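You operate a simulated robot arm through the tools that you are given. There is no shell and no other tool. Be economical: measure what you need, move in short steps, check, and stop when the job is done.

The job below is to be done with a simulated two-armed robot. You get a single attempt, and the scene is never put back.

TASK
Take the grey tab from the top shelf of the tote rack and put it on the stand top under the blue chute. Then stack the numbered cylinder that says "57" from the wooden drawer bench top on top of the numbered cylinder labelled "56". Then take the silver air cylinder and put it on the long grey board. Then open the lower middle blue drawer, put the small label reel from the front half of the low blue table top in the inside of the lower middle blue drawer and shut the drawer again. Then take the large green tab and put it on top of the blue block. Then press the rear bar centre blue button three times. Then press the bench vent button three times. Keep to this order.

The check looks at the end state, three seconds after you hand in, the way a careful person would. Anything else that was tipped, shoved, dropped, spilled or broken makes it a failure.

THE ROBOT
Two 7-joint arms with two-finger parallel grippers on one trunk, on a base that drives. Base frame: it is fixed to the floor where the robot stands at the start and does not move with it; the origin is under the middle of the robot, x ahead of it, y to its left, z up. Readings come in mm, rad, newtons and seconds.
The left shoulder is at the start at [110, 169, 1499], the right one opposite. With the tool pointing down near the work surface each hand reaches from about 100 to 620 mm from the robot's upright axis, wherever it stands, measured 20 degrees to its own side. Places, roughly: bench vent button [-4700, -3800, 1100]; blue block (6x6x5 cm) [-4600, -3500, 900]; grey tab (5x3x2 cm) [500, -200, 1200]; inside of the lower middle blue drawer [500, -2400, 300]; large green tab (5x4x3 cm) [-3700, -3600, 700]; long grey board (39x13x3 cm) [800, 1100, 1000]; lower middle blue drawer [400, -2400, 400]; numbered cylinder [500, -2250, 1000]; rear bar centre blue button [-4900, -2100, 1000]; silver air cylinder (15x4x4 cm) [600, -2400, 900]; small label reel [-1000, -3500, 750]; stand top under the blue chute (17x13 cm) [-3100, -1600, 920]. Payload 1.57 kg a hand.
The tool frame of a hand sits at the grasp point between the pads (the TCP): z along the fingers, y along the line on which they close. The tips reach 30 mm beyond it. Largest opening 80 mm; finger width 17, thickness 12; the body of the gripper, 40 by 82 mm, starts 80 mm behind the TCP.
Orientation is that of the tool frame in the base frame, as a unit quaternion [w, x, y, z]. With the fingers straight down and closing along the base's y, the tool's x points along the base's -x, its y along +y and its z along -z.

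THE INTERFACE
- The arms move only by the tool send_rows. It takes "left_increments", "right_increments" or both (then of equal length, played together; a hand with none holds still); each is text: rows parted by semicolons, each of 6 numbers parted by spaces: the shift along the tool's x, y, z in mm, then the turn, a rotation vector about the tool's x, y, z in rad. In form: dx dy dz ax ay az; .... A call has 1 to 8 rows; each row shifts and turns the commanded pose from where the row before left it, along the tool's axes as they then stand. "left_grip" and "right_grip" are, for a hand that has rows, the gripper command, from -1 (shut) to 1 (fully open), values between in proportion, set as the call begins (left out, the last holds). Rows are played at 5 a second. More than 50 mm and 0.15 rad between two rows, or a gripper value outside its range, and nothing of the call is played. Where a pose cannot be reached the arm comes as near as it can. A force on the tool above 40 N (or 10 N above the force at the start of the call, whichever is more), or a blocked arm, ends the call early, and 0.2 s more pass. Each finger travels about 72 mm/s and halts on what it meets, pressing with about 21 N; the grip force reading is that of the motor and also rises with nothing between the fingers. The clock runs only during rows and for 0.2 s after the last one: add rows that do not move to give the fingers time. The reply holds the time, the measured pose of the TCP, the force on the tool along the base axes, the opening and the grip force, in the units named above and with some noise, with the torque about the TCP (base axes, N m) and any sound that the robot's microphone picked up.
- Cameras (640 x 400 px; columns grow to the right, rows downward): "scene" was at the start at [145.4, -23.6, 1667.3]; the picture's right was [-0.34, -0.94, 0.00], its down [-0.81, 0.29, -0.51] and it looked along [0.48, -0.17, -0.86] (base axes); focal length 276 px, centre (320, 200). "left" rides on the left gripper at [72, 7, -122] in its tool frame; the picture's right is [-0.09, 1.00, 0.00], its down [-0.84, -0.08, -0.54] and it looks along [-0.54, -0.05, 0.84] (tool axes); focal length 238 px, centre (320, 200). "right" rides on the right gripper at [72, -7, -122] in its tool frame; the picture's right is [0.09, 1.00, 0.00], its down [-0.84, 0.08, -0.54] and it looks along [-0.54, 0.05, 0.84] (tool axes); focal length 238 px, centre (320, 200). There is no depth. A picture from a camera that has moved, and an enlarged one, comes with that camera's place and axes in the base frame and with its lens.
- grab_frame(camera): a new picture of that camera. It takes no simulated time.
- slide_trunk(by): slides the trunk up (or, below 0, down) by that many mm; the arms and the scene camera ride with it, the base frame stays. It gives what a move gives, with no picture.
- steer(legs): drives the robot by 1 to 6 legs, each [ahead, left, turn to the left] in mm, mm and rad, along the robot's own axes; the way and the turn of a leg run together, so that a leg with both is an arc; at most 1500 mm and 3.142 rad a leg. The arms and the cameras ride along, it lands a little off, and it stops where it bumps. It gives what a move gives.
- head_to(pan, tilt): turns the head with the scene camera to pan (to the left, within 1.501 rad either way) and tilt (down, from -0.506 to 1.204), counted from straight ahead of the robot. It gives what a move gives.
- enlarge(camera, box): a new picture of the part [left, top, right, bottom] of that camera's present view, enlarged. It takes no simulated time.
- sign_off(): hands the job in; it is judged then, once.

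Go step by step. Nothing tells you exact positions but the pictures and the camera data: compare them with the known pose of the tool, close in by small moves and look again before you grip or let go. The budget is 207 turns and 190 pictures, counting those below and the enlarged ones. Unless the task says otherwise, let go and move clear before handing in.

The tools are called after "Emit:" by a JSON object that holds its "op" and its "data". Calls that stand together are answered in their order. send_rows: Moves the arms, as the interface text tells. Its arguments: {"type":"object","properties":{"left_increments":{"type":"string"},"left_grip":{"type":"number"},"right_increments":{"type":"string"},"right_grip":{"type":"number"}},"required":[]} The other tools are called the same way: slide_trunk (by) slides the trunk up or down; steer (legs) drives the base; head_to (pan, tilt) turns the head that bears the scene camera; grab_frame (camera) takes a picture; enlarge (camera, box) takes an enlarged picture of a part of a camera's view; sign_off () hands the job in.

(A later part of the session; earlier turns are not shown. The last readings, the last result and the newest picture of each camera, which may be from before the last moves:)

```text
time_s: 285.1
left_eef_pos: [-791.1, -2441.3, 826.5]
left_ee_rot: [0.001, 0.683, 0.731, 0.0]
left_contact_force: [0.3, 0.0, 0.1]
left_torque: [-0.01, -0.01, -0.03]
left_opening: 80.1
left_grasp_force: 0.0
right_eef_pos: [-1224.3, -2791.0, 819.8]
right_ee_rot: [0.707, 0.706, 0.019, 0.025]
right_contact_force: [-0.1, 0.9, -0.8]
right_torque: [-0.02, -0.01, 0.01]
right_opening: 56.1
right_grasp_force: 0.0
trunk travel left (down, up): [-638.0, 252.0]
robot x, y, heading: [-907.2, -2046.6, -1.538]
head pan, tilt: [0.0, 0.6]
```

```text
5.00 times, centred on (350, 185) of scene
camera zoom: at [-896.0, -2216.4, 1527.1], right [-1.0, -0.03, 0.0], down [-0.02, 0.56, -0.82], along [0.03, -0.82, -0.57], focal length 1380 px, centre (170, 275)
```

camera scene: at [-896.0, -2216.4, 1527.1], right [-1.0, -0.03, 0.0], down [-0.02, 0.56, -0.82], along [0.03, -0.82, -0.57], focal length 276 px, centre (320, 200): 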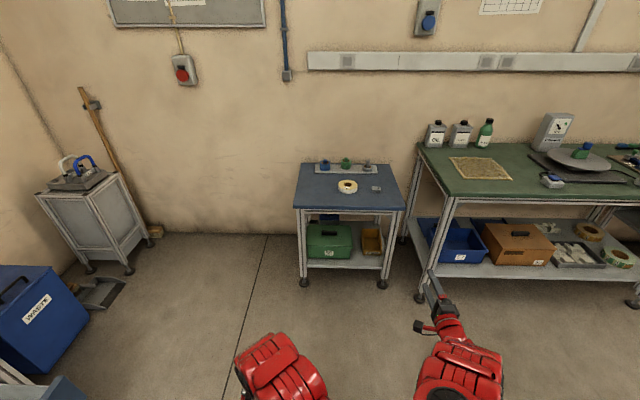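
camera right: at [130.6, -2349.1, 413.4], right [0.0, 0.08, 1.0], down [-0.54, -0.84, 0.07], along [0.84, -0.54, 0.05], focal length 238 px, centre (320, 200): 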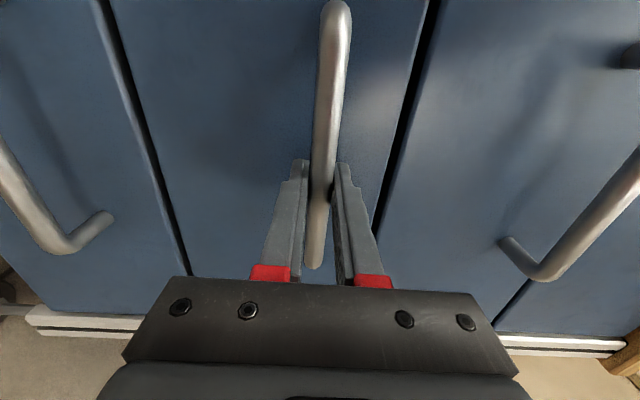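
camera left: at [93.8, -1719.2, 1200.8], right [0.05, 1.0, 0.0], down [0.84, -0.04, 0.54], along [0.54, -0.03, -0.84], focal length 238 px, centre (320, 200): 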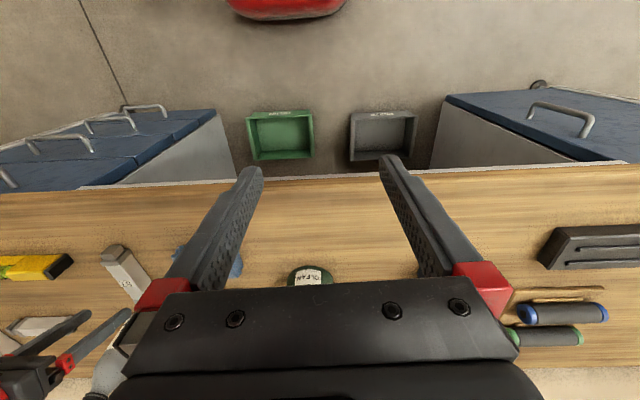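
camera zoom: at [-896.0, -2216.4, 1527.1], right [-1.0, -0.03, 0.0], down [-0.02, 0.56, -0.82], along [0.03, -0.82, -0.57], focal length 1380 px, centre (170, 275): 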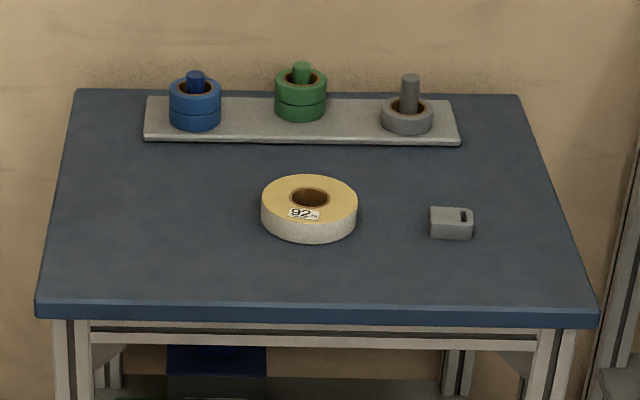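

The reel "92" is about 100 mm across with a 40 mm hole, so I'll pinch its wall with one finger in the hole. First I'll bring the tool back to vertical.

Emit:
{"op": "send_rows", "data": {"right_increments": "0 0 -40 0.13 0 0;0 0 -40 0.145 0 0;0 0 -40 0.145 0 0;0 0 -30 0.145 0 0;0 0 0 0.145 0 0;0 0 0 0.145 0 0;0 0 0 0.145 0 0;0 0 0 0.145 0 0"}}

Emit:
{"op": "send_rows", "data": {"right_increments": "0 0 0 0.145 0 0;0 0 0 0.145 0 0;0 0 0 0.14 0 0;0 0 0 0 0 0"}}

Emit:
{"op": "grab_frame", "data": {"camera": "right"}}

```text
time_s: 286.9
left_eef_pos: [-791.8, -2442.2, 826.6]
left_ee_rot: [-0.001, 0.683, 0.73, 0.001]
left_contact_force: [-0.2, -0.1, -0.5]
left_torque: [0.02, 0.0, 0.0]
left_opening: 79.7
left_grasp_force: 0.1
right_eef_pos: [-1282.3, -2724.9, 773.6]
right_ee_rot: [0.211, 0.977, 0.031, 0.011]
right_contact_force: [0.8, -0.1, -0.7]
right_torque: [0.01, 0.0, -0.01]
right_opening: 56.3
right_grasp_force: 0.0
right hand out of reach, approached as far as the arm can: row 2, 3, 4
trunk travel left (down, up): [-638.0, 252.0]
robot x, y, heading: [-901.1, -2046.6, -1.539]
head pan, tilt: [0.0, 0.6]
```

```text
time_s: 287.9
left_eef_pos: [-791.2, -2441.9, 827.1]
left_ee_rot: [-0.001, 0.683, 0.731, 0.001]
left_contact_force: [0.5, 0.3, -0.5]
left_torque: [0.02, -0.01, -0.01]
left_opening: 79.9
left_grasp_force: 0.1
right_eef_pos: [-1282.5, -2708.0, 777.7]
right_ee_rot: [-0.002, 0.999, 0.031, 0.004]
right_contact_force: [-0.1, 0.9, 0.5]
right_torque: [0.02, -0.02, -0.02]
right_opening: 56.1
right_grasp_force: 0.1
right hand out of reach, approached as far as the arm can: row 3
trunk travel left (down, up): [-638.0, 252.0]
robot x, y, heading: [-899.8, -2047.0, -1.538]
head pan, tilt: [0.0, 0.6]
```

```text
69 pictures are left
camera right: at [-1212.0, -2698.2, 899.4], right [0.15, -0.99, 0.0], down [-0.83, -0.13, 0.54], along [-0.53, -0.08, -0.84], focal length 238 px, centre (320, 200)
```

right: 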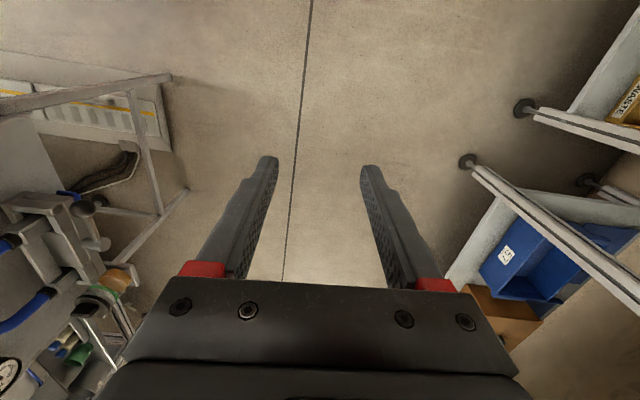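

Emit:
{"op": "slide_trunk", "data": {"by": 80}}

Emit:
{"op": "send_rows", "data": {"right_increments": "20 -14 0 0 0 0;20 -13 0 0 0 0;20 -13 0 0 0 0;0 0 0 0 0 0"}}

Emit:
{"op": "steer", "data": {"legs": [[0, 194, 0], [730, 0, 0]]}}

Emit:
{"op": "grab_frame", "data": {"camera": "right"}}

Emit:
{"op": "grab_frame", "data": {"camera": "scene"}}

```text
time_s: 289.0
left_eef_pos: [-791.8, -2442.3, 907.0]
left_ee_rot: [-0.001, 0.683, 0.73, 0.0]
left_contact_force: [0.3, -0.3, -0.2]
left_torque: [0.0, -0.01, 0.01]
left_opening: 80.0
left_grasp_force: 0.0
right_eef_pos: [-1283.1, -2708.8, 856.8]
right_ee_rot: [-0.002, 0.999, 0.031, 0.005]
right_contact_force: [0.2, 0.0, -0.1]
right_torque: [0.0, 0.03, 0.0]
right_opening: 56.1
right_grasp_force: 0.1
trunk travel left (down, up): [-718.0, 172.0]
robot x, y, heading: [-905.7, -2048.1, -1.54]
head pan, tilt: [0.0, 0.6]
```

```text
time_s: 290.0
left_eef_pos: [-792.6, -2441.8, 906.4]
left_ee_rot: [0.0, 0.683, 0.731, 0.001]
left_contact_force: [0.1, 0.1, 1.0]
left_torque: [-0.03, -0.02, 0.02]
left_opening: 79.9
left_grasp_force: 0.1
right_eef_pos: [-1225.8, -2666.2, 855.8]
right_ee_rot: [-0.002, 0.999, 0.032, 0.004]
right_contact_force: [-1.3, 0.0, -0.2]
right_torque: [0.04, 0.0, -0.02]
right_opening: 56.4
right_grasp_force: 0.0
trunk travel left (down, up): [-718.0, 172.0]
robot x, y, heading: [-900.3, -2049.9, -1.542]
head pan, tilt: [0.0, 0.6]
```

```text
time_s: 295.1
left_eef_pos: [-572.0, -3156.9, 905.9]
left_ee_rot: [0.0, 0.684, 0.73, 0.0]
left_contact_force: [0.0, -0.2, 0.5]
left_torque: [0.0, 0.0, -0.02]
left_opening: 79.9
left_grasp_force: 0.1
right_eef_pos: [-1007.0, -3378.8, 857.0]
right_ee_rot: [-0.002, 0.999, 0.031, 0.005]
right_contact_force: [0.5, 0.1, 0.1]
right_torque: [0.0, 0.01, -0.04]
right_opening: 55.8
right_grasp_force: 0.0
trunk travel left (down, up): [-718.0, 172.0]
robot x, y, heading: [-680.0, -2760.9, -1.539]
head pan, tilt: [0.0, 0.6]
```

```text
68 pictures are left
camera right: at [-937.3, -3369.2, 979.2], right [0.15, -0.99, 0.0], down [-0.83, -0.13, 0.53], along [-0.53, -0.08, -0.84], focal length 238 px, centre (320, 200)
```

right: 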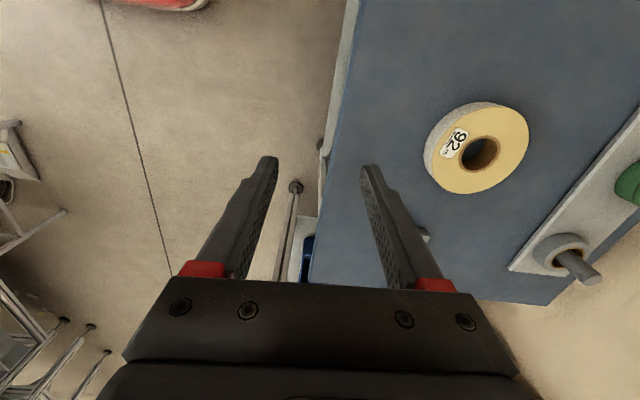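

```text
67 pictures are left
camera scene: at [-676.4, -2930.6, 1607.1], right [-1.0, -0.03, 0.0], down [-0.02, 0.56, -0.82], along [0.03, -0.82, -0.57], focal length 276 px, centre (320, 200)
```

scene: 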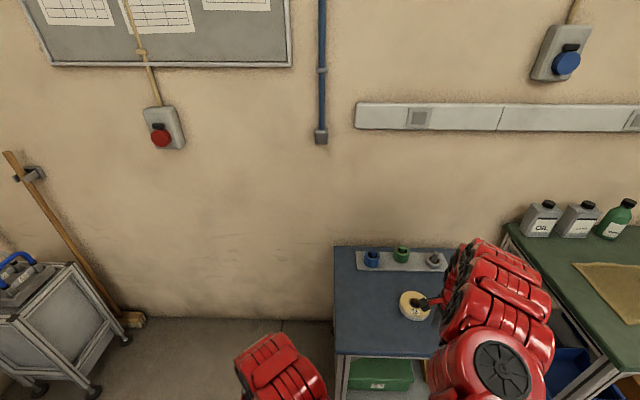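

Triangulation puts the reel at about [-1016, -3582], top z ≈ 705. I'll move the hand over its near wall.

Emit:
{"op": "steer", "data": {"legs": [[165, -14, 0]]}}

Emit:
{"op": "send_rows", "data": {"right_increments": "0 0 30 0 0 0;0 0 30 0 0 0;0 0 0 0 0 0"}}

Emit:
{"op": "grab_frame", "data": {"camera": "right"}}

```text
time_s: 296.6
left_eef_pos: [-579.9, -3322.6, 906.6]
left_ee_rot: [0.0, 0.684, 0.73, 0.0]
left_contact_force: [-0.3, 0.3, -0.2]
left_torque: [-0.02, 0.01, -0.03]
left_opening: 80.1
left_grasp_force: 0.2
right_eef_pos: [-1014.6, -3546.6, 856.7]
right_ee_rot: [-0.002, 0.999, 0.033, 0.005]
right_contact_force: [0.2, 0.1, -0.2]
right_torque: [-0.01, -0.02, -0.01]
right_opening: 56.4
right_grasp_force: 0.1
trunk travel left (down, up): [-718.0, 172.0]
robot x, y, heading: [-695.4, -2928.0, -1.536]
head pan, tilt: [0.0, 0.6]
```

```text
time_s: 297.4
left_eef_pos: [-580.1, -3323.1, 906.4]
left_ee_rot: [0.0, 0.684, 0.73, -0.001]
left_contact_force: [0.4, 0.4, -0.4]
left_torque: [0.03, -0.01, 0.0]
left_opening: 80.1
left_grasp_force: 0.0
right_eef_pos: [-1015.1, -3546.3, 796.1]
right_ee_rot: [-0.001, 0.999, 0.032, 0.005]
right_contact_force: [0.0, -0.1, 0.3]
right_torque: [-0.01, 0.01, 0.0]
right_opening: 56.3
right_grasp_force: 0.1
trunk travel left (down, up): [-718.0, 172.0]
robot x, y, heading: [-688.8, -2925.8, -1.537]
head pan, tilt: [0.0, 0.6]
```

```text
66 pictures are left
camera right: at [-944.3, -3535.4, 919.4], right [0.16, -0.99, 0.0], down [-0.83, -0.13, 0.53], along [-0.53, -0.08, -0.84], focal length 238 px, centre (320, 200)
```

right: 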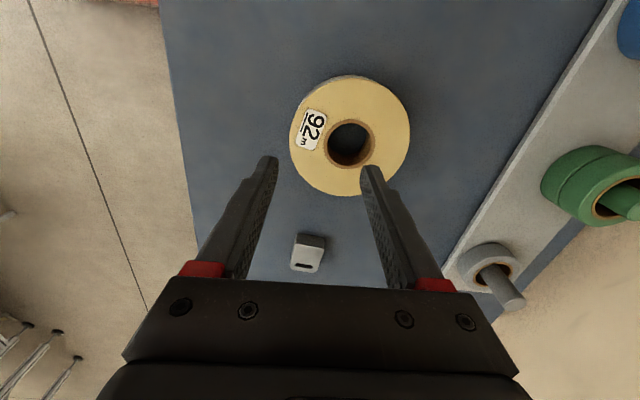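

Emit:
{"op": "send_rows", "data": {"right_increments": "-3 -11 0 0 0 0;0 0 25 0 0 0;0 0 25 0 0 0;0 0 0 0 0 0"}}

Emit:
{"op": "grab_frame", "data": {"camera": "right"}}

```text
time_s: 298.4
left_eef_pos: [-580.2, -3321.5, 907.2]
left_ee_rot: [0.0, 0.684, 0.73, 0.0]
left_contact_force: [0.9, -0.8, -0.2]
left_torque: [0.01, -0.02, -0.01]
left_opening: 79.9
left_grasp_force: 0.0
right_eef_pos: [-1012.3, -3536.0, 747.3]
right_ee_rot: [-0.001, 0.999, 0.033, 0.003]
right_contact_force: [0.1, 0.0, 0.0]
right_torque: [0.03, 0.0, 0.03]
right_opening: 55.9
right_grasp_force: 0.1
trunk travel left (down, up): [-718.0, 172.0]
robot x, y, heading: [-693.3, -2926.2, -1.535]
head pan, tilt: [0.0, 0.6]
```

```text
65 pictures are left
camera right: at [-942.3, -3525.0, 869.4], right [0.16, -0.99, 0.0], down [-0.83, -0.13, 0.54], along [-0.53, -0.08, -0.84], focal length 238 px, centre (320, 200)
```

right: 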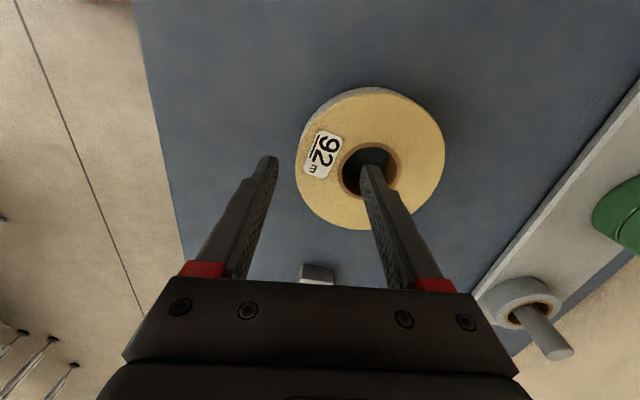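

Emit:
{"op": "send_rows", "data": {"right_increments": "-5 0 8 0 0 0;0 0 10 0 0 0;0 0 8 0 0 0;0 0 0 0 0 0"}}

Emit:
{"op": "grab_frame", "data": {"camera": "right"}}

```text
time_s: 299.4
left_eef_pos: [-579.8, -3322.2, 906.4]
left_ee_rot: [-0.001, 0.683, 0.73, 0.001]
left_contact_force: [-0.4, 0.9, 0.7]
left_torque: [-0.01, 0.02, 0.0]
left_opening: 80.1
left_grasp_force: 0.0
right_eef_pos: [-1020.1, -3535.7, 720.4]
right_ee_rot: [-0.002, 0.999, 0.032, 0.004]
right_contact_force: [0.4, 0.4, 0.5]
right_torque: [0.02, 0.0, -0.01]
right_opening: 55.9
right_grasp_force: 0.0
trunk travel left (down, up): [-718.0, 172.0]
robot x, y, heading: [-692.8, -2928.6, -1.542]
head pan, tilt: [0.0, 0.6]
```

```text
64 pictures are left
camera right: at [-950.0, -3525.8, 842.0], right [0.16, -0.99, 0.0], down [-0.83, -0.13, 0.53], along [-0.53, -0.08, -0.85], focal length 238 px, centre (320, 200)
```

right: 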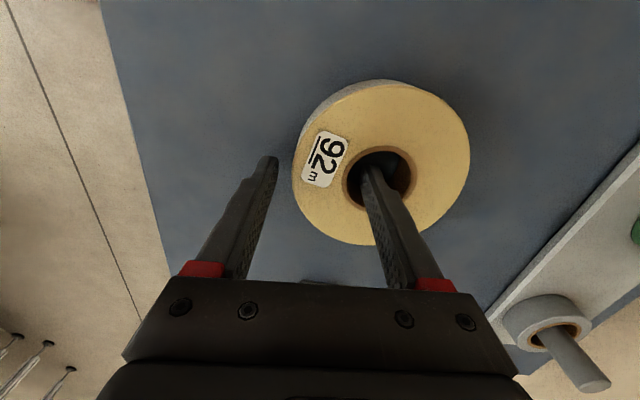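

Emit:
{"op": "send_rows", "data": {"right_increments": "0 0 5 0 0 0;0 0 0 0 0 0"}}

Emit:
{"op": "send_rows", "data": {"right_increments": "0 0 0 0 0 0;0 0 0 0 0 0;0 0 0 0 0 0;0 0 0 0 0 0", "right_grip": -1}}

Emit:
{"op": "send_rows", "data": {"right_increments": "0 0 -20 0 0 0;0 0 -40 0 0 0;0 0 -40 0 0 0;0 0 -30 0 0 0;0 0 0 0 0 0"}}

Emit:
{"op": "grab_frame", "data": {"camera": "right"}}

```text
time_s: 300.0
left_eef_pos: [-580.5, -3322.4, 906.1]
left_ee_rot: [0.0, 0.683, 0.73, 0.0]
left_contact_force: [-0.3, -0.2, -0.4]
left_torque: [-0.01, 0.05, 0.03]
left_opening: 80.4
left_grasp_force: 0.1
right_eef_pos: [-1020.4, -3536.4, 716.2]
right_ee_rot: [-0.002, 0.999, 0.032, 0.005]
right_contact_force: [0.2, -0.3, 0.6]
right_torque: [0.02, 0.04, -0.01]
right_opening: 56.1
right_grasp_force: 0.1
trunk travel left (down, up): [-718.0, 172.0]
robot x, y, heading: [-691.8, -2926.9, -1.541]
head pan, tilt: [0.0, 0.6]
```

```text
time_s: 301.0
left_eef_pos: [-581.1, -3322.1, 906.3]
left_ee_rot: [0.0, 0.683, 0.731, 0.0]
left_contact_force: [-0.3, -0.5, -0.5]
left_torque: [-0.01, 0.01, -0.02]
left_opening: 79.9
left_grasp_force: 0.0
right_eef_pos: [-1019.8, -3536.2, 715.6]
right_ee_rot: [-0.002, 0.999, 0.032, 0.004]
right_contact_force: [2.2, 0.6, 0.3]
right_torque: [-0.16, -0.06, 0.07]
right_opening: 37.7
right_grasp_force: 21.2
trunk travel left (down, up): [-718.0, 172.0]
robot x, y, heading: [-691.2, -2927.1, -1.536]
head pan, tilt: [0.0, 0.6]
```

```text
time_s: 302.2
left_eef_pos: [-581.8, -3322.0, 905.5]
left_ee_rot: [0.0, 0.683, 0.73, 0.001]
left_contact_force: [0.2, 0.0, -0.6]
left_torque: [0.04, 0.0, 0.01]
left_opening: 80.1
left_grasp_force: 0.1
right_eef_pos: [-1020.7, -3535.9, 846.8]
right_ee_rot: [-0.003, 0.999, 0.033, 0.004]
right_contact_force: [0.4, -0.6, -1.8]
right_torque: [0.09, -0.02, 0.0]
right_opening: 37.5
right_grasp_force: 21.2
trunk travel left (down, up): [-718.0, 172.0]
robot x, y, heading: [-692.0, -2924.5, -1.539]
head pan, tilt: [0.0, 0.6]
```

```text
63 pictures are left
camera right: at [-951.3, -3524.8, 968.6], right [0.16, -0.99, 0.0], down [-0.83, -0.13, 0.53], along [-0.53, -0.08, -0.85], focal length 238 px, centre (320, 200)
```

right: 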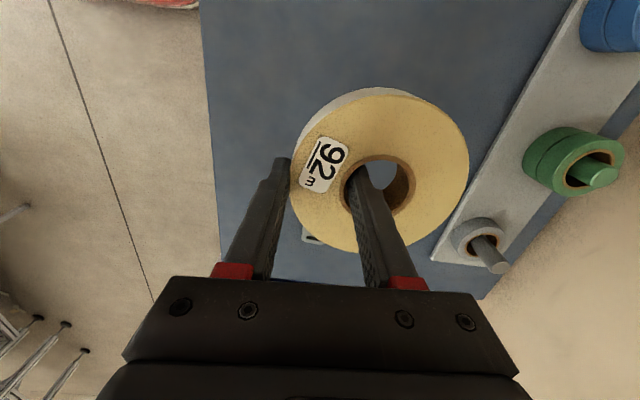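

Reel held. Carrying it to the open drawer.

Emit:
{"op": "steer", "data": {"legs": [[-300, 0, 0], [0, 0, 1.539], [0, 558, 0], [40, 0, 0]]}}

Emit:
{"op": "slide_trunk", "data": {"by": -270}}

Emit:
{"op": "grab_frame", "data": {"camera": "scene"}}

Emit:
{"op": "grab_frame", "data": {"camera": "right"}}

```text
time_s: 311.4
left_eef_pos: [-291.6, -1946.5, 906.4]
left_ee_rot: [0.001, -0.037, 0.999, 0.001]
left_contact_force: [0.4, 0.1, 0.1]
left_torque: [0.0, 0.0, 0.01]
left_opening: 80.2
left_grasp_force: 0.0
right_eef_pos: [-74.7, -2384.4, 847.3]
right_ee_rot: [-0.004, 0.681, 0.732, 0.002]
right_contact_force: [0.0, 1.0, -2.3]
right_torque: [-0.02, 0.09, 0.03]
right_opening: 37.4
right_grasp_force: 21.1
trunk travel left (down, up): [-718.0, 172.0]
robot x, y, heading: [-684.7, -2062.3, 0.042]
head pan, tilt: [0.0, 0.6]
```

```text
time_s: 314.1
left_eef_pos: [-291.3, -1945.9, 636.0]
left_ee_rot: [0.0, -0.038, 0.999, 0.001]
left_contact_force: [-0.1, 0.2, 0.4]
left_torque: [-0.01, 0.03, -0.01]
left_opening: 79.9
left_grasp_force: 0.0
right_eef_pos: [-73.5, -2384.3, 576.0]
right_ee_rot: [-0.005, 0.681, 0.732, 0.002]
right_contact_force: [-0.1, -0.5, -1.9]
right_torque: [-0.04, 0.09, -0.01]
right_opening: 37.5
right_grasp_force: 20.7
trunk travel left (down, up): [-448.0, 442.0]
robot x, y, heading: [-684.7, -2065.1, 0.045]
head pan, tilt: [0.0, 0.6]
```

```text
62 pictures are left
camera scene: at [-513.6, -2054.7, 1337.1], right [0.04, -1.0, 0.0], down [-0.56, -0.02, -0.82], along [0.82, 0.04, -0.57], focal length 276 px, centre (320, 200)
```

scene: 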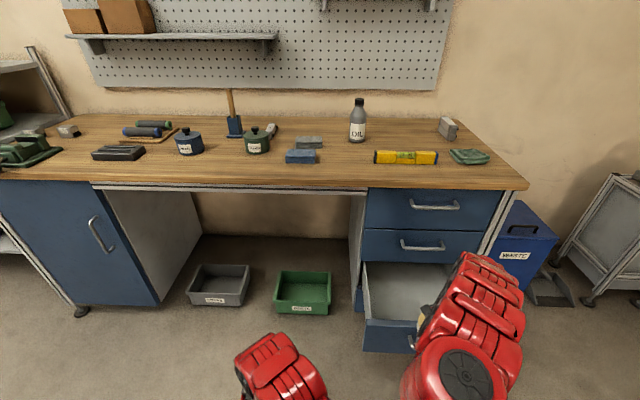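

```text
61 pictures are left
camera right: at [-85.2, -2314.6, 699.0], right [0.99, 0.17, 0.0], down [0.14, -0.83, 0.53], along [0.09, -0.53, -0.85], focal length 238 px, centre (320, 200)
```

right: 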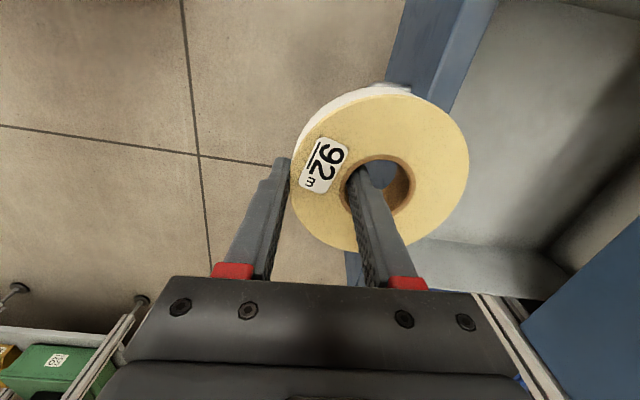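

Aligning over the drawer opening.

Emit:
{"op": "steer", "data": {"legs": [[184, -39, 0]]}}

Emit:
{"op": "grab_frame", "data": {"camera": "right"}}

Emit:
{"op": "grab_frame", "data": {"camera": "scene"}}

```text
time_s: 315.7
left_eef_pos: [-100.5, -1977.6, 636.1]
left_ee_rot: [-0.001, -0.036, 0.999, 0.001]
left_contact_force: [0.1, 0.1, 0.4]
left_torque: [0.0, -0.01, 0.01]
left_opening: 80.2
left_grasp_force: 0.0
right_eef_pos: [113.6, -2418.0, 575.2]
right_ee_rot: [-0.005, 0.682, 0.732, 0.002]
right_contact_force: [-1.2, 0.4, -2.5]
right_torque: [-0.02, 0.12, -0.02]
right_opening: 37.4
right_grasp_force: 21.1
trunk travel left (down, up): [-448.0, 442.0]
robot x, y, heading: [-497.1, -2092.3, 0.04]
head pan, tilt: [0.0, 0.6]
```

```text
60 pictures are left
camera right: at [102.6, -2347.7, 698.2], right [0.99, 0.16, 0.0], down [0.14, -0.83, 0.53], along [0.08, -0.53, -0.85], focal length 238 px, centre (320, 200)
```

right: 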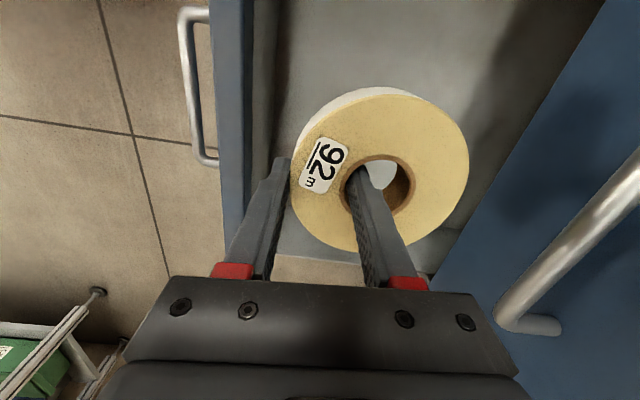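

```text
59 pictures are left
camera scene: at [-324.4, -2086.6, 1336.9], right [0.04, -1.0, 0.0], down [-0.57, -0.02, -0.82], along [0.82, 0.03, -0.57], focal length 276 px, centre (320, 200)
```

scene: 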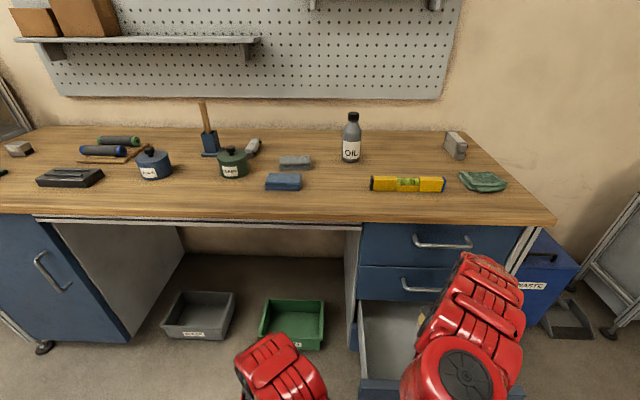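

Emit:
{"op": "steer", "data": {"legs": [[15, 0, 0]]}}

Emit:
{"op": "slide_trunk", "data": {"by": -155}}

Emit:
{"op": "grab_frame", "data": {"camera": "right"}}

```text
time_s: 316.4
left_eef_pos: [-87.7, -1977.5, 635.6]
left_ee_rot: [0.0, -0.036, 0.999, 0.002]
left_contact_force: [0.7, 0.3, -0.1]
left_torque: [-0.04, -0.01, 0.01]
left_opening: 80.0
left_grasp_force: 0.2
right_eef_pos: [129.6, -2417.3, 576.0]
right_ee_rot: [-0.005, 0.682, 0.731, 0.001]
right_contact_force: [0.3, -0.5, -2.9]
right_torque: [-0.04, 0.07, 0.01]
right_opening: 37.3
right_grasp_force: 20.8
trunk travel left (down, up): [-448.0, 442.0]
robot x, y, heading: [-484.9, -2092.3, 0.04]
head pan, tilt: [0.0, 0.6]
```

```text
time_s: 318.2
left_eef_pos: [-88.2, -1976.9, 481.3]
left_ee_rot: [0.0, -0.036, 0.999, 0.001]
left_contact_force: [0.4, -0.7, -0.2]
left_torque: [0.0, -0.04, -0.01]
left_opening: 80.2
left_grasp_force: 0.1
right_eef_pos: [127.4, -2417.2, 421.7]
right_ee_rot: [-0.005, 0.682, 0.731, 0.0]
right_contact_force: [-0.3, -0.6, -2.6]
right_torque: [-0.05, 0.08, -0.01]
right_opening: 37.5
right_grasp_force: 21.1
trunk travel left (down, up): [-293.0, 597.0]
robot x, y, heading: [-480.9, -2091.4, 0.037]
head pan, tilt: [0.0, 0.6]
```

```text
58 pictures are left
camera right: at [116.2, -2347.3, 543.9], right [0.99, 0.16, 0.0], down [0.14, -0.83, 0.53], along [0.08, -0.53, -0.85], focal length 238 px, centre (320, 200)
```

right: 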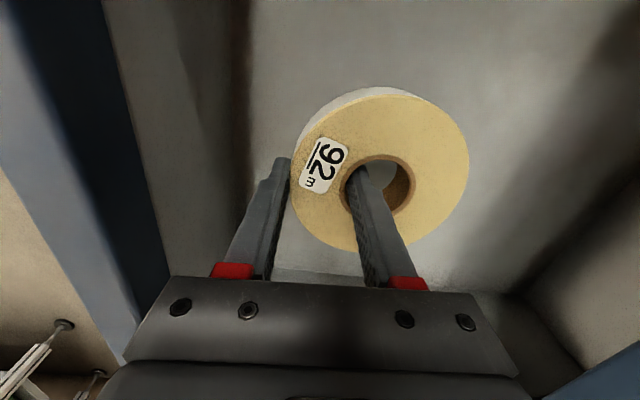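

Emit:
{"op": "send_rows", "data": {"right_increments": "0 0 8 0 0 0;0 0 8 0 0 0;0 0 6 0 0 0;0 0 0 0 0 0"}}

Emit:
{"op": "send_rows", "data": {"right_increments": "0 0 5 0 0 0;0 0 5 0 0 0;0 0 0 0 0 0"}}

```text
time_s: 319.2
left_eef_pos: [-87.5, -1978.1, 481.6]
left_ee_rot: [-0.001, -0.036, 0.999, 0.001]
left_contact_force: [0.0, 0.1, -0.5]
left_torque: [0.03, -0.02, 0.01]
left_opening: 79.9
left_grasp_force: 0.2
right_eef_pos: [126.4, -2417.2, 398.3]
right_ee_rot: [-0.005, 0.682, 0.732, 0.0]
right_contact_force: [0.1, -0.2, -3.4]
right_torque: [-0.01, 0.08, 0.03]
right_opening: 37.2
right_grasp_force: 21.5
trunk travel left (down, up): [-293.0, 597.0]
robot x, y, heading: [-480.8, -2090.5, 0.035]
head pan, tilt: [0.0, 0.6]
```

```text
time_s: 320.0
left_eef_pos: [-87.8, -1978.2, 482.2]
left_ee_rot: [0.0, -0.036, 0.999, 0.001]
left_contact_force: [-0.2, -0.3, 0.6]
left_torque: [-0.01, -0.01, 0.04]
left_opening: 79.9
left_grasp_force: 0.1
right_eef_pos: [127.0, -2416.9, 389.1]
right_ee_rot: [-0.004, 0.682, 0.731, 0.002]
right_contact_force: [-0.4, 0.3, -3.1]
right_torque: [0.0, 0.11, 0.0]
right_opening: 37.6
right_grasp_force: 20.8
trunk travel left (down, up): [-293.0, 597.0]
robot x, y, heading: [-483.7, -2093.0, 0.04]
head pan, tilt: [0.0, 0.6]
```

Emit:
{"op": "send_rows", "data": {"right_increments": "0 0 5 0 0 0;0 0 5 0 0 0;0 0 0 0 0 0"}}

Emit:
{"op": "grab_frame", "data": {"camera": "right"}}

```text
time_s: 320.8
left_eef_pos: [-87.8, -1978.1, 481.5]
left_ee_rot: [0.0, -0.037, 0.999, 0.0]
left_contact_force: [0.8, 0.3, 0.0]
left_torque: [0.02, -0.02, -0.01]
left_opening: 80.0
left_grasp_force: 0.1
right_eef_pos: [126.5, -2415.5, 379.1]
right_ee_rot: [-0.005, 0.682, 0.731, 0.002]
right_contact_force: [0.1, 1.2, -2.9]
right_torque: [0.0, 0.06, 0.02]
right_opening: 37.4
right_grasp_force: 21.3
trunk travel left (down, up): [-293.0, 597.0]
robot x, y, heading: [-482.4, -2090.8, 0.043]
head pan, tilt: [0.0, 0.6]
```

```text
57 pictures are left
camera right: at [116.2, -2345.8, 502.1], right [0.99, 0.16, 0.0], down [0.14, -0.83, 0.53], along [0.08, -0.53, -0.85], focal length 238 px, centre (320, 200)
```

right: 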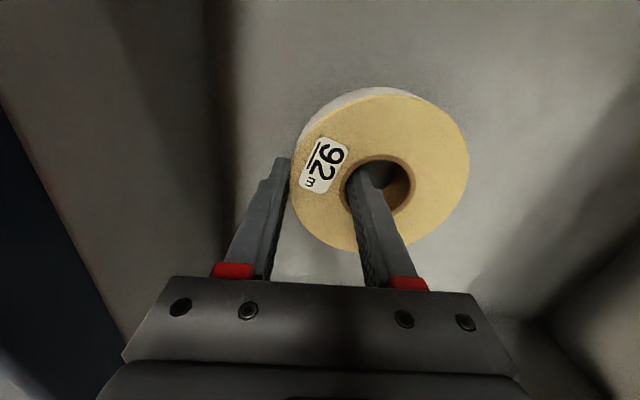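

Emit:
{"op": "send_rows", "data": {"right_increments": "0 0 4 0 0 0;0 0 4 0 0 0;0 0 4 0 0 0;0 0 0 0 0 0"}}

Emit:
{"op": "send_rows", "data": {"right_increments": "0 0 4 0 0 0;0 0 4 0 0 0;0 0 0 0 0 0"}}

```text
time_s: 321.8
left_eef_pos: [-87.2, -1977.3, 481.4]
left_ee_rot: [0.0, -0.035, 0.999, 0.001]
left_contact_force: [-0.4, 0.9, -0.4]
left_torque: [-0.04, -0.01, -0.02]
left_opening: 80.0
left_grasp_force: 0.1
right_eef_pos: [128.5, -2416.6, 367.9]
right_ee_rot: [-0.006, 0.682, 0.731, 0.001]
right_contact_force: [0.5, 0.4, -2.8]
right_torque: [-0.02, 0.06, -0.03]
right_opening: 37.4
right_grasp_force: 21.1
trunk travel left (down, up): [-293.0, 597.0]
robot x, y, heading: [-482.2, -2091.9, 0.039]
head pan, tilt: [0.0, 0.6]
```

```text
time_s: 322.6
left_eef_pos: [-87.7, -1977.5, 480.0]
left_ee_rot: [0.0, -0.036, 0.999, 0.001]
left_contact_force: [0.6, 0.0, -0.5]
left_torque: [-0.01, 0.0, -0.04]
left_opening: 80.0
left_grasp_force: 0.2
right_eef_pos: [128.1, -2415.9, 360.2]
right_ee_rot: [-0.005, 0.682, 0.731, 0.001]
right_contact_force: [0.0, -0.6, -2.6]
right_torque: [0.0, 0.07, -0.01]
right_opening: 37.4
right_grasp_force: 20.6
trunk travel left (down, up): [-293.0, 597.0]
robot x, y, heading: [-475.9, -2094.1, 0.041]
head pan, tilt: [0.0, 0.6]
```

Emit:
{"op": "send_rows", "data": {"right_increments": "0 0 4 0 0 0;0 0 4 0 0 0;0 0 4 0 0 0;0 0 0 0 0 0"}}

Emit:
{"op": "grab_frame", "data": {"camera": "right"}}

```text
time_s: 323.6
left_eef_pos: [-86.8, -1978.5, 481.8]
left_ee_rot: [-0.001, -0.035, 0.999, 0.001]
left_contact_force: [0.0, 0.1, -0.6]
left_torque: [-0.03, 0.0, 0.02]
left_opening: 79.8
left_grasp_force: 0.0
right_eef_pos: [129.6, -2416.2, 347.5]
right_ee_rot: [-0.004, 0.681, 0.732, 0.003]
right_contact_force: [1.3, 0.1, 3.3]
right_torque: [-0.18, -0.44, -0.01]
right_opening: 37.1
right_grasp_force: 20.7
trunk travel left (down, up): [-293.0, 597.0]
robot x, y, heading: [-484.8, -2096.4, 0.041]
head pan, tilt: [0.0, 0.6]
```

```text
56 pictures are left
camera right: at [116.5, -2346.1, 470.5], right [0.99, 0.16, 0.0], down [0.14, -0.83, 0.54], along [0.08, -0.53, -0.84], focal length 238 px, centre (320, 200)
```

right: 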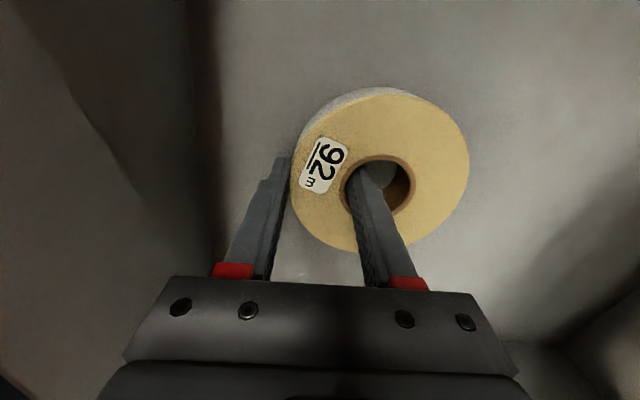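

Contact with the drawer floor. Releasing and lifting out.

Emit:
{"op": "send_rows", "data": {"right_increments": "0 0 0 0 0 0;0 0 0 0 0 0;0 0 0 0 0 0;0 0 -15 0 0 0;0 0 -25 0 0 0;0 0 -30 0 0 0;0 0 0 0 0 0", "right_grip": 0.4}}

Emit:
{"op": "slide_trunk", "data": {"by": 160}}

Emit:
{"op": "grab_frame", "data": {"camera": "right"}}

```text
time_s: 325.2
left_eef_pos: [-87.7, -1979.3, 481.5]
left_ee_rot: [0.001, -0.035, 0.999, 0.001]
left_contact_force: [-0.4, 0.3, -0.3]
left_torque: [0.02, -0.01, 0.02]
left_opening: 80.2
left_grasp_force: 0.0
right_eef_pos: [129.7, -2417.7, 418.3]
right_ee_rot: [-0.004, 0.682, 0.732, 0.002]
right_contact_force: [0.0, -0.6, -0.1]
right_torque: [0.02, -0.04, 0.01]
right_opening: 56.1
right_grasp_force: 0.1
trunk travel left (down, up): [-293.0, 597.0]
robot x, y, heading: [-480.6, -2092.5, 0.041]
head pan, tilt: [0.0, 0.6]
```

```text
time_s: 327.1
left_eef_pos: [-87.6, -1976.4, 641.4]
left_ee_rot: [0.0, -0.035, 0.999, 0.001]
left_contact_force: [-1.1, -0.8, -0.1]
left_torque: [0.04, -0.02, -0.01]
left_opening: 79.8
left_grasp_force: 0.0
right_eef_pos: [127.6, -2417.1, 579.4]
right_ee_rot: [-0.005, 0.682, 0.731, 0.001]
right_contact_force: [-0.1, 0.6, 0.7]
right_torque: [-0.01, -0.01, -0.02]
right_opening: 56.1
right_grasp_force: 0.0
trunk travel left (down, up): [-453.0, 437.0]
robot x, y, heading: [-482.3, -2092.7, 0.039]
head pan, tilt: [0.0, 0.6]
```

```text
55 pictures are left
camera right: at [117.3, -2347.5, 700.8], right [0.99, 0.16, 0.0], down [0.14, -0.83, 0.53], along [0.08, -0.53, -0.85], focal length 238 px, centre (320, 200)
```

right: 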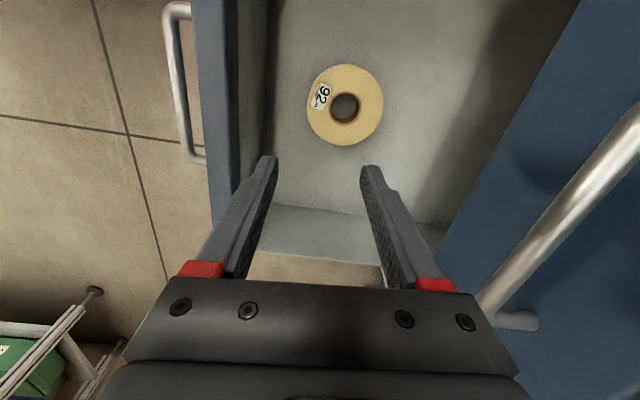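

The reel lies inside the drawer. I'll back out, tilt the closed gripper, and push the drawer front shut above its handle.

Emit:
{"op": "steer", "data": {"legs": [[-330, 0, 0]]}}

Emit:
{"op": "send_rows", "data": {"right_increments": "0 0 0 -0.145 0 0;0 0 0 -0.145 0 0;0 0 0 -0.145 0 0;0 0 0 -0.145 0 0;0 0 0 -0.145 0 0;0 0 0 -0.145 0 0;0 0 0 -0.145 0 0;0 0 0 0 0 0", "right_grip": -1}}

Emit:
{"op": "grab_frame", "data": {"camera": "right"}}

```text
time_s: 329.2
left_eef_pos: [-421.2, -1989.3, 642.0]
left_ee_rot: [0.0, -0.039, 0.999, 0.002]
left_contact_force: [0.0, -0.1, 0.0]
left_torque: [-0.02, 0.0, -0.02]
left_opening: 80.3
left_grasp_force: 0.0
right_eef_pos: [-200.9, -2427.7, 579.9]
right_ee_rot: [-0.004, 0.679, 0.734, 0.001]
right_contact_force: [0.2, -0.1, 0.1]
right_torque: [0.04, -0.02, -0.01]
right_opening: 55.9
right_grasp_force: 0.0
trunk travel left (down, up): [-453.0, 437.0]
robot x, y, heading: [-817.3, -2106.1, 0.047]
head pan, tilt: [0.0, 0.6]
```

```text
time_s: 331.1
left_eef_pos: [-421.5, -1989.4, 641.1]
left_ee_rot: [0.0, -0.04, 0.999, 0.002]
left_contact_force: [-0.2, 0.4, -0.5]
left_torque: [0.01, 0.03, 0.01]
left_opening: 79.9
left_grasp_force: 0.2
right_eef_pos: [-124.9, -2500.9, 613.2]
right_ee_rot: [0.326, 0.594, 0.642, 0.359]
right_contact_force: [-0.4, 0.4, 0.8]
right_torque: [0.0, -0.01, -0.03]
right_opening: 0.2
right_grasp_force: 20.5
right hand out of reach, approached as far as the arm can: row 2, 3, 4, 5, 6
trunk travel left (down, up): [-453.0, 437.0]
robot x, y, heading: [-810.5, -2109.4, 0.047]
head pan, tilt: [0.0, 0.6]
```

```text
54 pictures are left
camera right: at [-237.8, -2437.3, 672.3], right [0.52, 0.13, 0.85], down [-0.35, -0.87, 0.35], along [0.78, -0.48, -0.41], focal length 238 px, centre (320, 200)
```

right: 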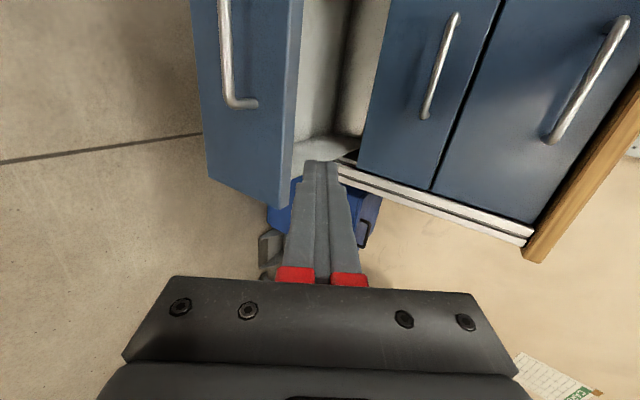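

Emit:
{"op": "slide_trunk", "data": {"by": -129}}

Emit:
{"op": "steer", "data": {"legs": [[0, 86, -0.045], [70, 0, 0]]}}

Emit:
{"op": "grab_frame", "data": {"camera": "right"}}

Emit:
{"op": "grab_frame", "data": {"camera": "scene"}}

```text
time_s: 332.6
left_eef_pos: [-422.4, -1990.7, 512.8]
left_ee_rot: [0.0, -0.04, 0.999, 0.001]
left_contact_force: [-0.4, -0.1, 0.6]
left_torque: [0.0, 0.02, -0.02]
left_opening: 80.0
left_grasp_force: 0.0
right_eef_pos: [-125.8, -2500.4, 484.9]
right_ee_rot: [0.325, 0.595, 0.641, 0.359]
right_contact_force: [0.0, 0.2, 0.6]
right_torque: [-0.05, 0.01, 0.0]
right_opening: 0.1
right_grasp_force: 21.1
trunk travel left (down, up): [-324.0, 566.0]
robot x, y, heading: [-814.3, -2107.8, 0.044]
head pan, tilt: [0.0, 0.6]
```

```text
time_s: 334.3
left_eef_pos: [-350.7, -1919.7, 512.3]
left_ee_rot: [-0.001, -0.019, 1.0, 0.001]
left_contact_force: [0.3, -0.3, 0.4]
left_torque: [0.0, -0.02, 0.02]
left_opening: 80.0
left_grasp_force: 0.0
right_eef_pos: [-75.7, -2443.0, 484.0]
right_ee_rot: [0.333, 0.608, 0.629, 0.352]
right_contact_force: [-0.1, -0.4, -0.1]
right_torque: [-0.02, 0.01, 0.0]
right_opening: 0.2
right_grasp_force: 21.0
trunk travel left (down, up): [-324.0, 566.0]
robot x, y, heading: [-747.2, -2024.2, 0.01]
head pan, tilt: [0.0, 0.6]
```

```text
53 pictures are left
camera right: at [-185.6, -2376.2, 542.8], right [0.53, 0.1, 0.84], down [-0.39, -0.86, 0.35], along [0.76, -0.51, -0.41], focal length 238 px, centre (320, 200)
```

right: 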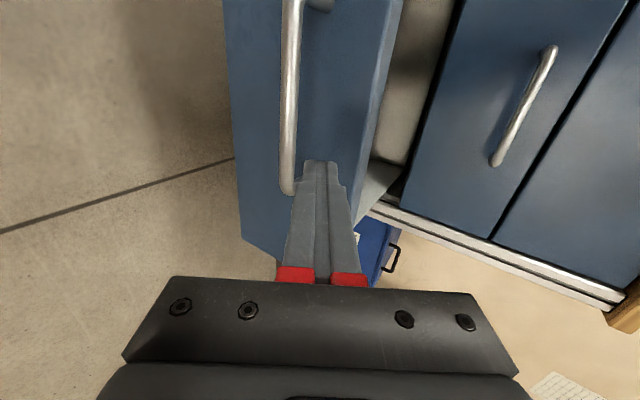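

```text
52 pictures are left
camera scene: at [-576.7, -2021.3, 1212.9], right [0.01, -1.0, 0.0], down [-0.57, 0.0, -0.82], along [0.82, 0.01, -0.57], focal length 276 px, centre (320, 200)
```

scene: 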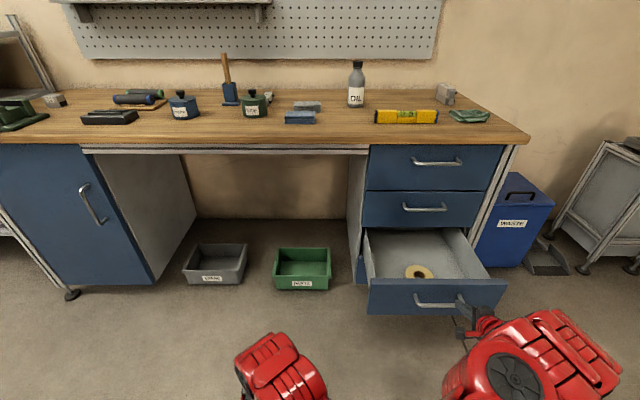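

Lined up between handle and panel top. Pushing the drawer shut.

Emit:
{"op": "steer", "data": {"legs": [[330, 0, 0]]}}

Emit:
{"op": "grab_frame", "data": {"camera": "scene"}}

Emit:
{"op": "grab_frame", "data": {"camera": "right"}}

```text
time_s: 336.5
left_eef_pos: [-20.2, -1920.5, 512.6]
left_ee_rot: [-0.001, -0.018, 1.0, 0.0]
left_contact_force: [0.6, -0.4, -0.3]
left_torque: [0.01, 0.01, 0.01]
left_opening: 80.1
left_grasp_force: 0.0
right_eef_pos: [252.7, -2444.7, 482.9]
right_ee_rot: [0.333, 0.61, 0.627, 0.351]
right_contact_force: [-0.7, 0.4, -1.3]
right_torque: [0.01, 0.02, 0.0]
right_opening: 0.1
right_grasp_force: 20.9
trunk travel left (down, up): [-324.0, 566.0]
robot x, y, heading: [-418.5, -2021.9, 0.006]
head pan, tilt: [0.0, 0.6]
```

```text
51 pictures are left
camera scene: at [-247.5, -2020.6, 1213.0], right [0.0, -1.0, 0.0], down [-0.57, 0.0, -0.82], along [0.82, 0.0, -0.57], focal length 276 px, centre (320, 200)
```

scene: 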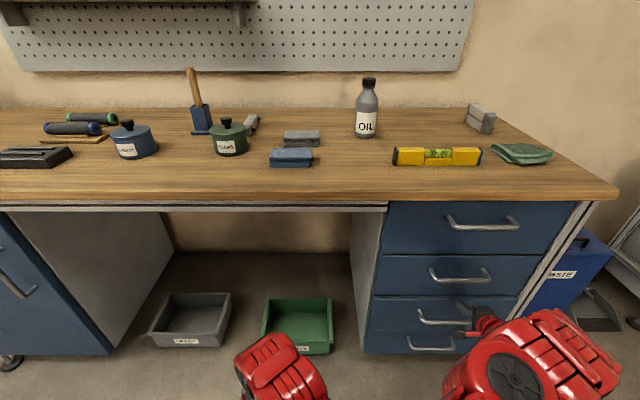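

```text
50 pictures are left
camera right: at [142.5, -2376.9, 543.0], right [0.53, 0.1, 0.84], down [-0.39, -0.85, 0.35], along [0.76, -0.51, -0.41], focal length 238 px, centre (320, 200)
```

right: 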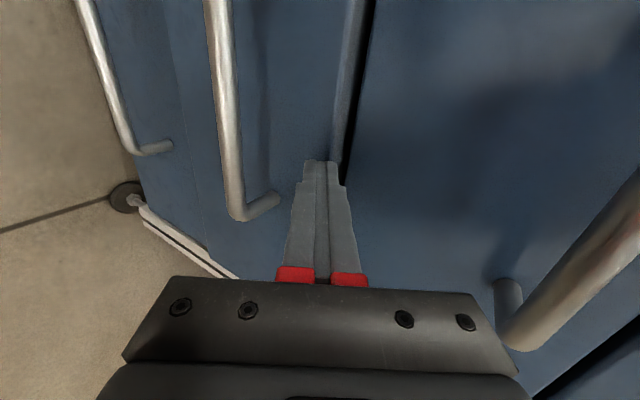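

Nearly shut; pushing the remaining bit.

Emit:
{"op": "steer", "data": {"legs": [[14, 0, 0]]}}

Emit:
{"op": "enlarge", "data": {"camera": "scene", "box": [340, 190, 596, 370]}}

```text
time_s: 337.4
left_eef_pos: [-6.7, -1921.1, 513.2]
left_ee_rot: [0.0, -0.016, 1.0, 0.002]
left_contact_force: [-0.6, -0.9, 0.7]
left_torque: [-0.02, -0.01, 0.01]
left_opening: 80.3
left_grasp_force: 0.1
right_eef_pos: [264.9, -2444.0, 484.9]
right_ee_rot: [0.334, 0.609, 0.627, 0.353]
right_contact_force: [-5.4, 2.7, 3.7]
right_torque: [-0.01, -0.1, 0.05]
right_opening: 0.0
right_grasp_force: 20.7
trunk travel left (down, up): [-324.0, 566.0]
robot x, y, heading: [-403.0, -2022.8, 0.003]
head pan, tilt: [0.0, 0.6]
stopped in leg 1: the force on the tool passed its limit at 61 N (the readings are from after the stop); the commanded pose is now the measured one
```

```text
2.22 times, centred on (468, 280) of scene
camera zoom: at [-235.4, -2020.2, 1213.2], right [0.0, -1.0, 0.0], down [-0.56, 0.0, -0.83], along [0.83, 0.0, -0.56], focal length 614 px, centre (-9, 22)
```

zoom: 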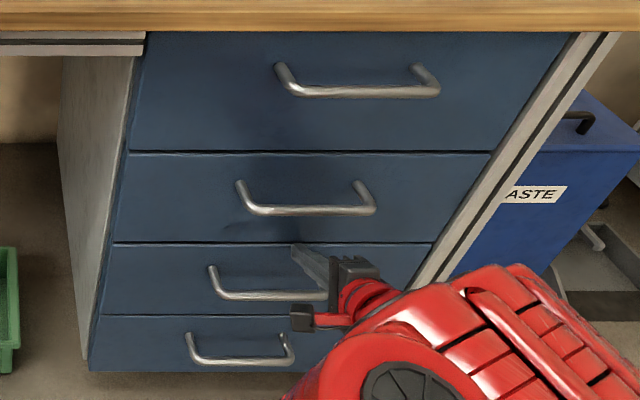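

The drawer is shut. Backing off, restoring a vertical tool, and raising the trunk for travel to the green tab.

Emit:
{"op": "steer", "data": {"legs": [[-350, 0, 0]]}}

Emit:
{"op": "send_rows", "data": {"right_increments": "0 0 -20 0.14 0 0;0 0 -20 0.14 0 0;0 0 -20 0.14 0 0;0 0 -20 0.14 0 0;0 0 0 0.14 0 0;0 0 0 0.14 0 0;0 0 0 0.14 0 0;0 0 0 0 0 0", "right_grip": 1}}

Emit:
{"op": "slide_trunk", "data": {"by": 400}}

Emit:
{"op": "steer", "data": {"legs": [[0, -640, 0], [0, 0, -3.13], [1450, 0, 0], [1400, 0, 0]]}}

Emit:
{"op": "head_to", "data": {"pan": 0.9, "tilt": 0.5}}

Emit:
{"op": "grab_frame", "data": {"camera": "scene"}}

```text
time_s: 339.7
left_eef_pos: [-354.1, -1922.9, 512.5]
left_ee_rot: [0.0, -0.014, 1.0, 0.002]
left_contact_force: [-0.2, 0.0, 0.7]
left_torque: [0.01, -0.03, 0.01]
left_opening: 80.0
left_grasp_force: 0.0
right_eef_pos: [-84.5, -2448.0, 486.2]
right_ee_rot: [0.336, 0.61, 0.625, 0.351]
right_contact_force: [-0.1, 0.1, 0.1]
right_torque: [-0.02, 0.02, 0.04]
right_opening: 0.2
right_grasp_force: 20.9
trunk travel left (down, up): [-324.0, 566.0]
robot x, y, heading: [-753.9, -2021.9, 0.002]
head pan, tilt: [0.0, 0.6]
```

```text
time_s: 341.5
left_eef_pos: [-353.3, -1921.5, 513.6]
left_ee_rot: [0.0, -0.014, 1.0, 0.002]
left_contact_force: [-0.6, 0.2, 0.8]
left_torque: [-0.03, 0.02, -0.02]
left_opening: 80.1
left_grasp_force: 0.2
right_eef_pos: [-103.1, -2481.0, 508.1]
right_ee_rot: [0.009, 0.697, 0.717, 0.015]
right_contact_force: [-0.3, 0.0, 0.1]
right_torque: [0.03, -0.02, -0.01]
right_opening: 79.9
right_grasp_force: 0.1
right hand out of reach, approached as far as the arm can: row 1, 2, 3, 4
trunk travel left (down, up): [-324.0, 566.0]
robot x, y, heading: [-753.5, -2018.8, 0.001]
head pan, tilt: [0.0, 0.6]
```

```text
time_s: 345.3
left_eef_pos: [-354.3, -1920.7, 912.9]
left_ee_rot: [-0.001, -0.014, 1.0, 0.002]
left_contact_force: [0.2, 0.0, -0.6]
left_torque: [-0.04, -0.02, -0.01]
left_opening: 80.2
left_grasp_force: 0.1
right_eef_pos: [-101.8, -2480.7, 907.2]
right_ee_rot: [0.007, 0.696, 0.717, 0.017]
right_contact_force: [0.8, 0.1, 0.3]
right_torque: [-0.02, 0.0, -0.01]
right_opening: 79.8
right_grasp_force: 0.0
trunk travel left (down, up): [-724.0, 166.0]
robot x, y, heading: [-751.6, -2021.1, -0.001]
head pan, tilt: [0.0, 0.6]
```

```text
time_s: 369.6
left_eef_pos: [-3991.7, -2805.8, 914.4]
left_ee_rot: [0.001, 1.0, 0.022, 0.0]
left_contact_force: [-0.6, 0.7, -0.6]
left_torque: [-0.02, -0.02, 0.03]
left_opening: 80.1
left_grasp_force: 0.1
right_eef_pos: [-4253.9, -2251.3, 906.6]
right_ee_rot: [0.017, 0.723, -0.691, -0.009]
right_contact_force: [-0.3, 0.0, -0.6]
right_torque: [-0.02, 0.01, -0.05]
right_opening: 80.0
right_grasp_force: 0.1
trunk travel left (down, up): [-724.0, 166.0]
robot x, y, heading: [-3597.6, -2704.4, -3.129]
head pan, tilt: [0.0, 0.6]
```

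```text
time_s: 370.8
left_eef_pos: [-3994.7, -2805.9, 912.6]
left_ee_rot: [0.002, 1.0, 0.021, 0.0]
left_contact_force: [-0.9, 0.5, 0.3]
left_torque: [-0.01, 0.02, -0.02]
left_opening: 80.0
left_grasp_force: 0.1
right_eef_pos: [-4253.2, -2251.7, 907.6]
right_ee_rot: [0.017, 0.723, -0.691, -0.008]
right_contact_force: [-0.4, 0.0, -0.9]
right_torque: [-0.05, -0.01, 0.02]
right_opening: 79.9
right_grasp_force: 0.0
trunk travel left (down, up): [-724.0, 166.0]
robot x, y, heading: [-3595.6, -2697.5, -3.137]
head pan, tilt: [0.901, 0.499]
```

```text
48 pictures are left
camera scene: at [-3731.1, -2775.3, 1622.2], right [-0.79, 0.61, 0.0], down [0.29, 0.38, -0.88], along [-0.54, -0.69, -0.48], focal length 276 px, centre (320, 200)
```

scene: 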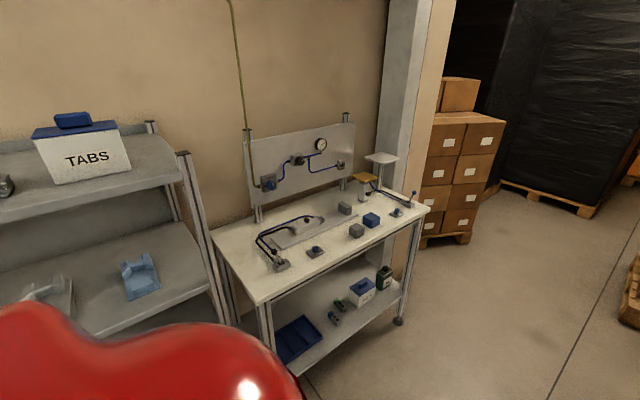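

I see the pneumatic bench with the blue block and, beside it, the "TABS" rack. I'll turn to face the rack and find the large green tab.

Emit:
{"op": "steer", "data": {"legs": [[-150, -100, 0], [0, 0, 1.566]]}}

Emit:
{"op": "head_to", "data": {"pan": -0.1, "tilt": 0.6}}

Emit:
{"op": "grab_frame", "data": {"camera": "scene"}}

```text
time_s: 376.1
left_eef_pos: [-3354.5, -2999.1, 912.8]
left_ee_rot: [0.002, 0.697, 0.717, 0.001]
left_contact_force: [-0.6, -0.5, 0.5]
left_torque: [-0.05, 0.0, 0.02]
left_opening: 80.1
left_grasp_force: 0.1
right_eef_pos: [-3912.6, -3248.8, 907.5]
right_ee_rot: [0.017, 1.0, 0.015, 0.006]
right_contact_force: [-0.2, -0.4, 0.0]
right_torque: [0.03, -0.05, -0.01]
right_opening: 80.3
right_grasp_force: 0.1
trunk travel left (down, up): [-724.0, 166.0]
robot x, y, heading: [-3448.6, -2602.1, -1.574]
head pan, tilt: [0.901, 0.499]
```

```text
time_s: 377.4
left_eef_pos: [-3353.2, -2998.9, 913.4]
left_ee_rot: [0.001, 0.698, 0.716, 0.001]
left_contact_force: [0.5, 0.0, 0.2]
left_torque: [-0.03, -0.02, -0.01]
left_opening: 80.0
left_grasp_force: 0.1
right_eef_pos: [-3909.8, -3249.8, 907.1]
right_ee_rot: [0.017, 1.0, 0.015, 0.005]
right_contact_force: [0.3, 0.5, -0.5]
right_torque: [-0.02, 0.02, 0.01]
right_opening: 79.7
right_grasp_force: 0.1
trunk travel left (down, up): [-724.0, 166.0]
robot x, y, heading: [-3455.0, -2597.1, -1.571]
head pan, tilt: [-0.099, 0.6]
```

```text
47 pictures are left
camera scene: at [-3458.4, -2768.8, 1613.1], right [-0.99, 0.1, 0.0], down [0.06, 0.56, -0.83], along [-0.08, -0.82, -0.56], focal length 276 px, centre (320, 200)
```

scene: 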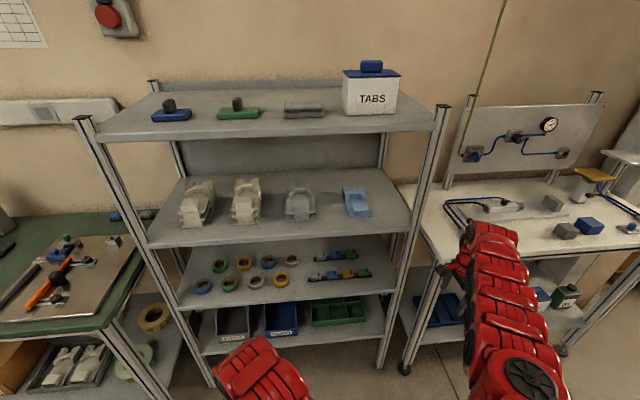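

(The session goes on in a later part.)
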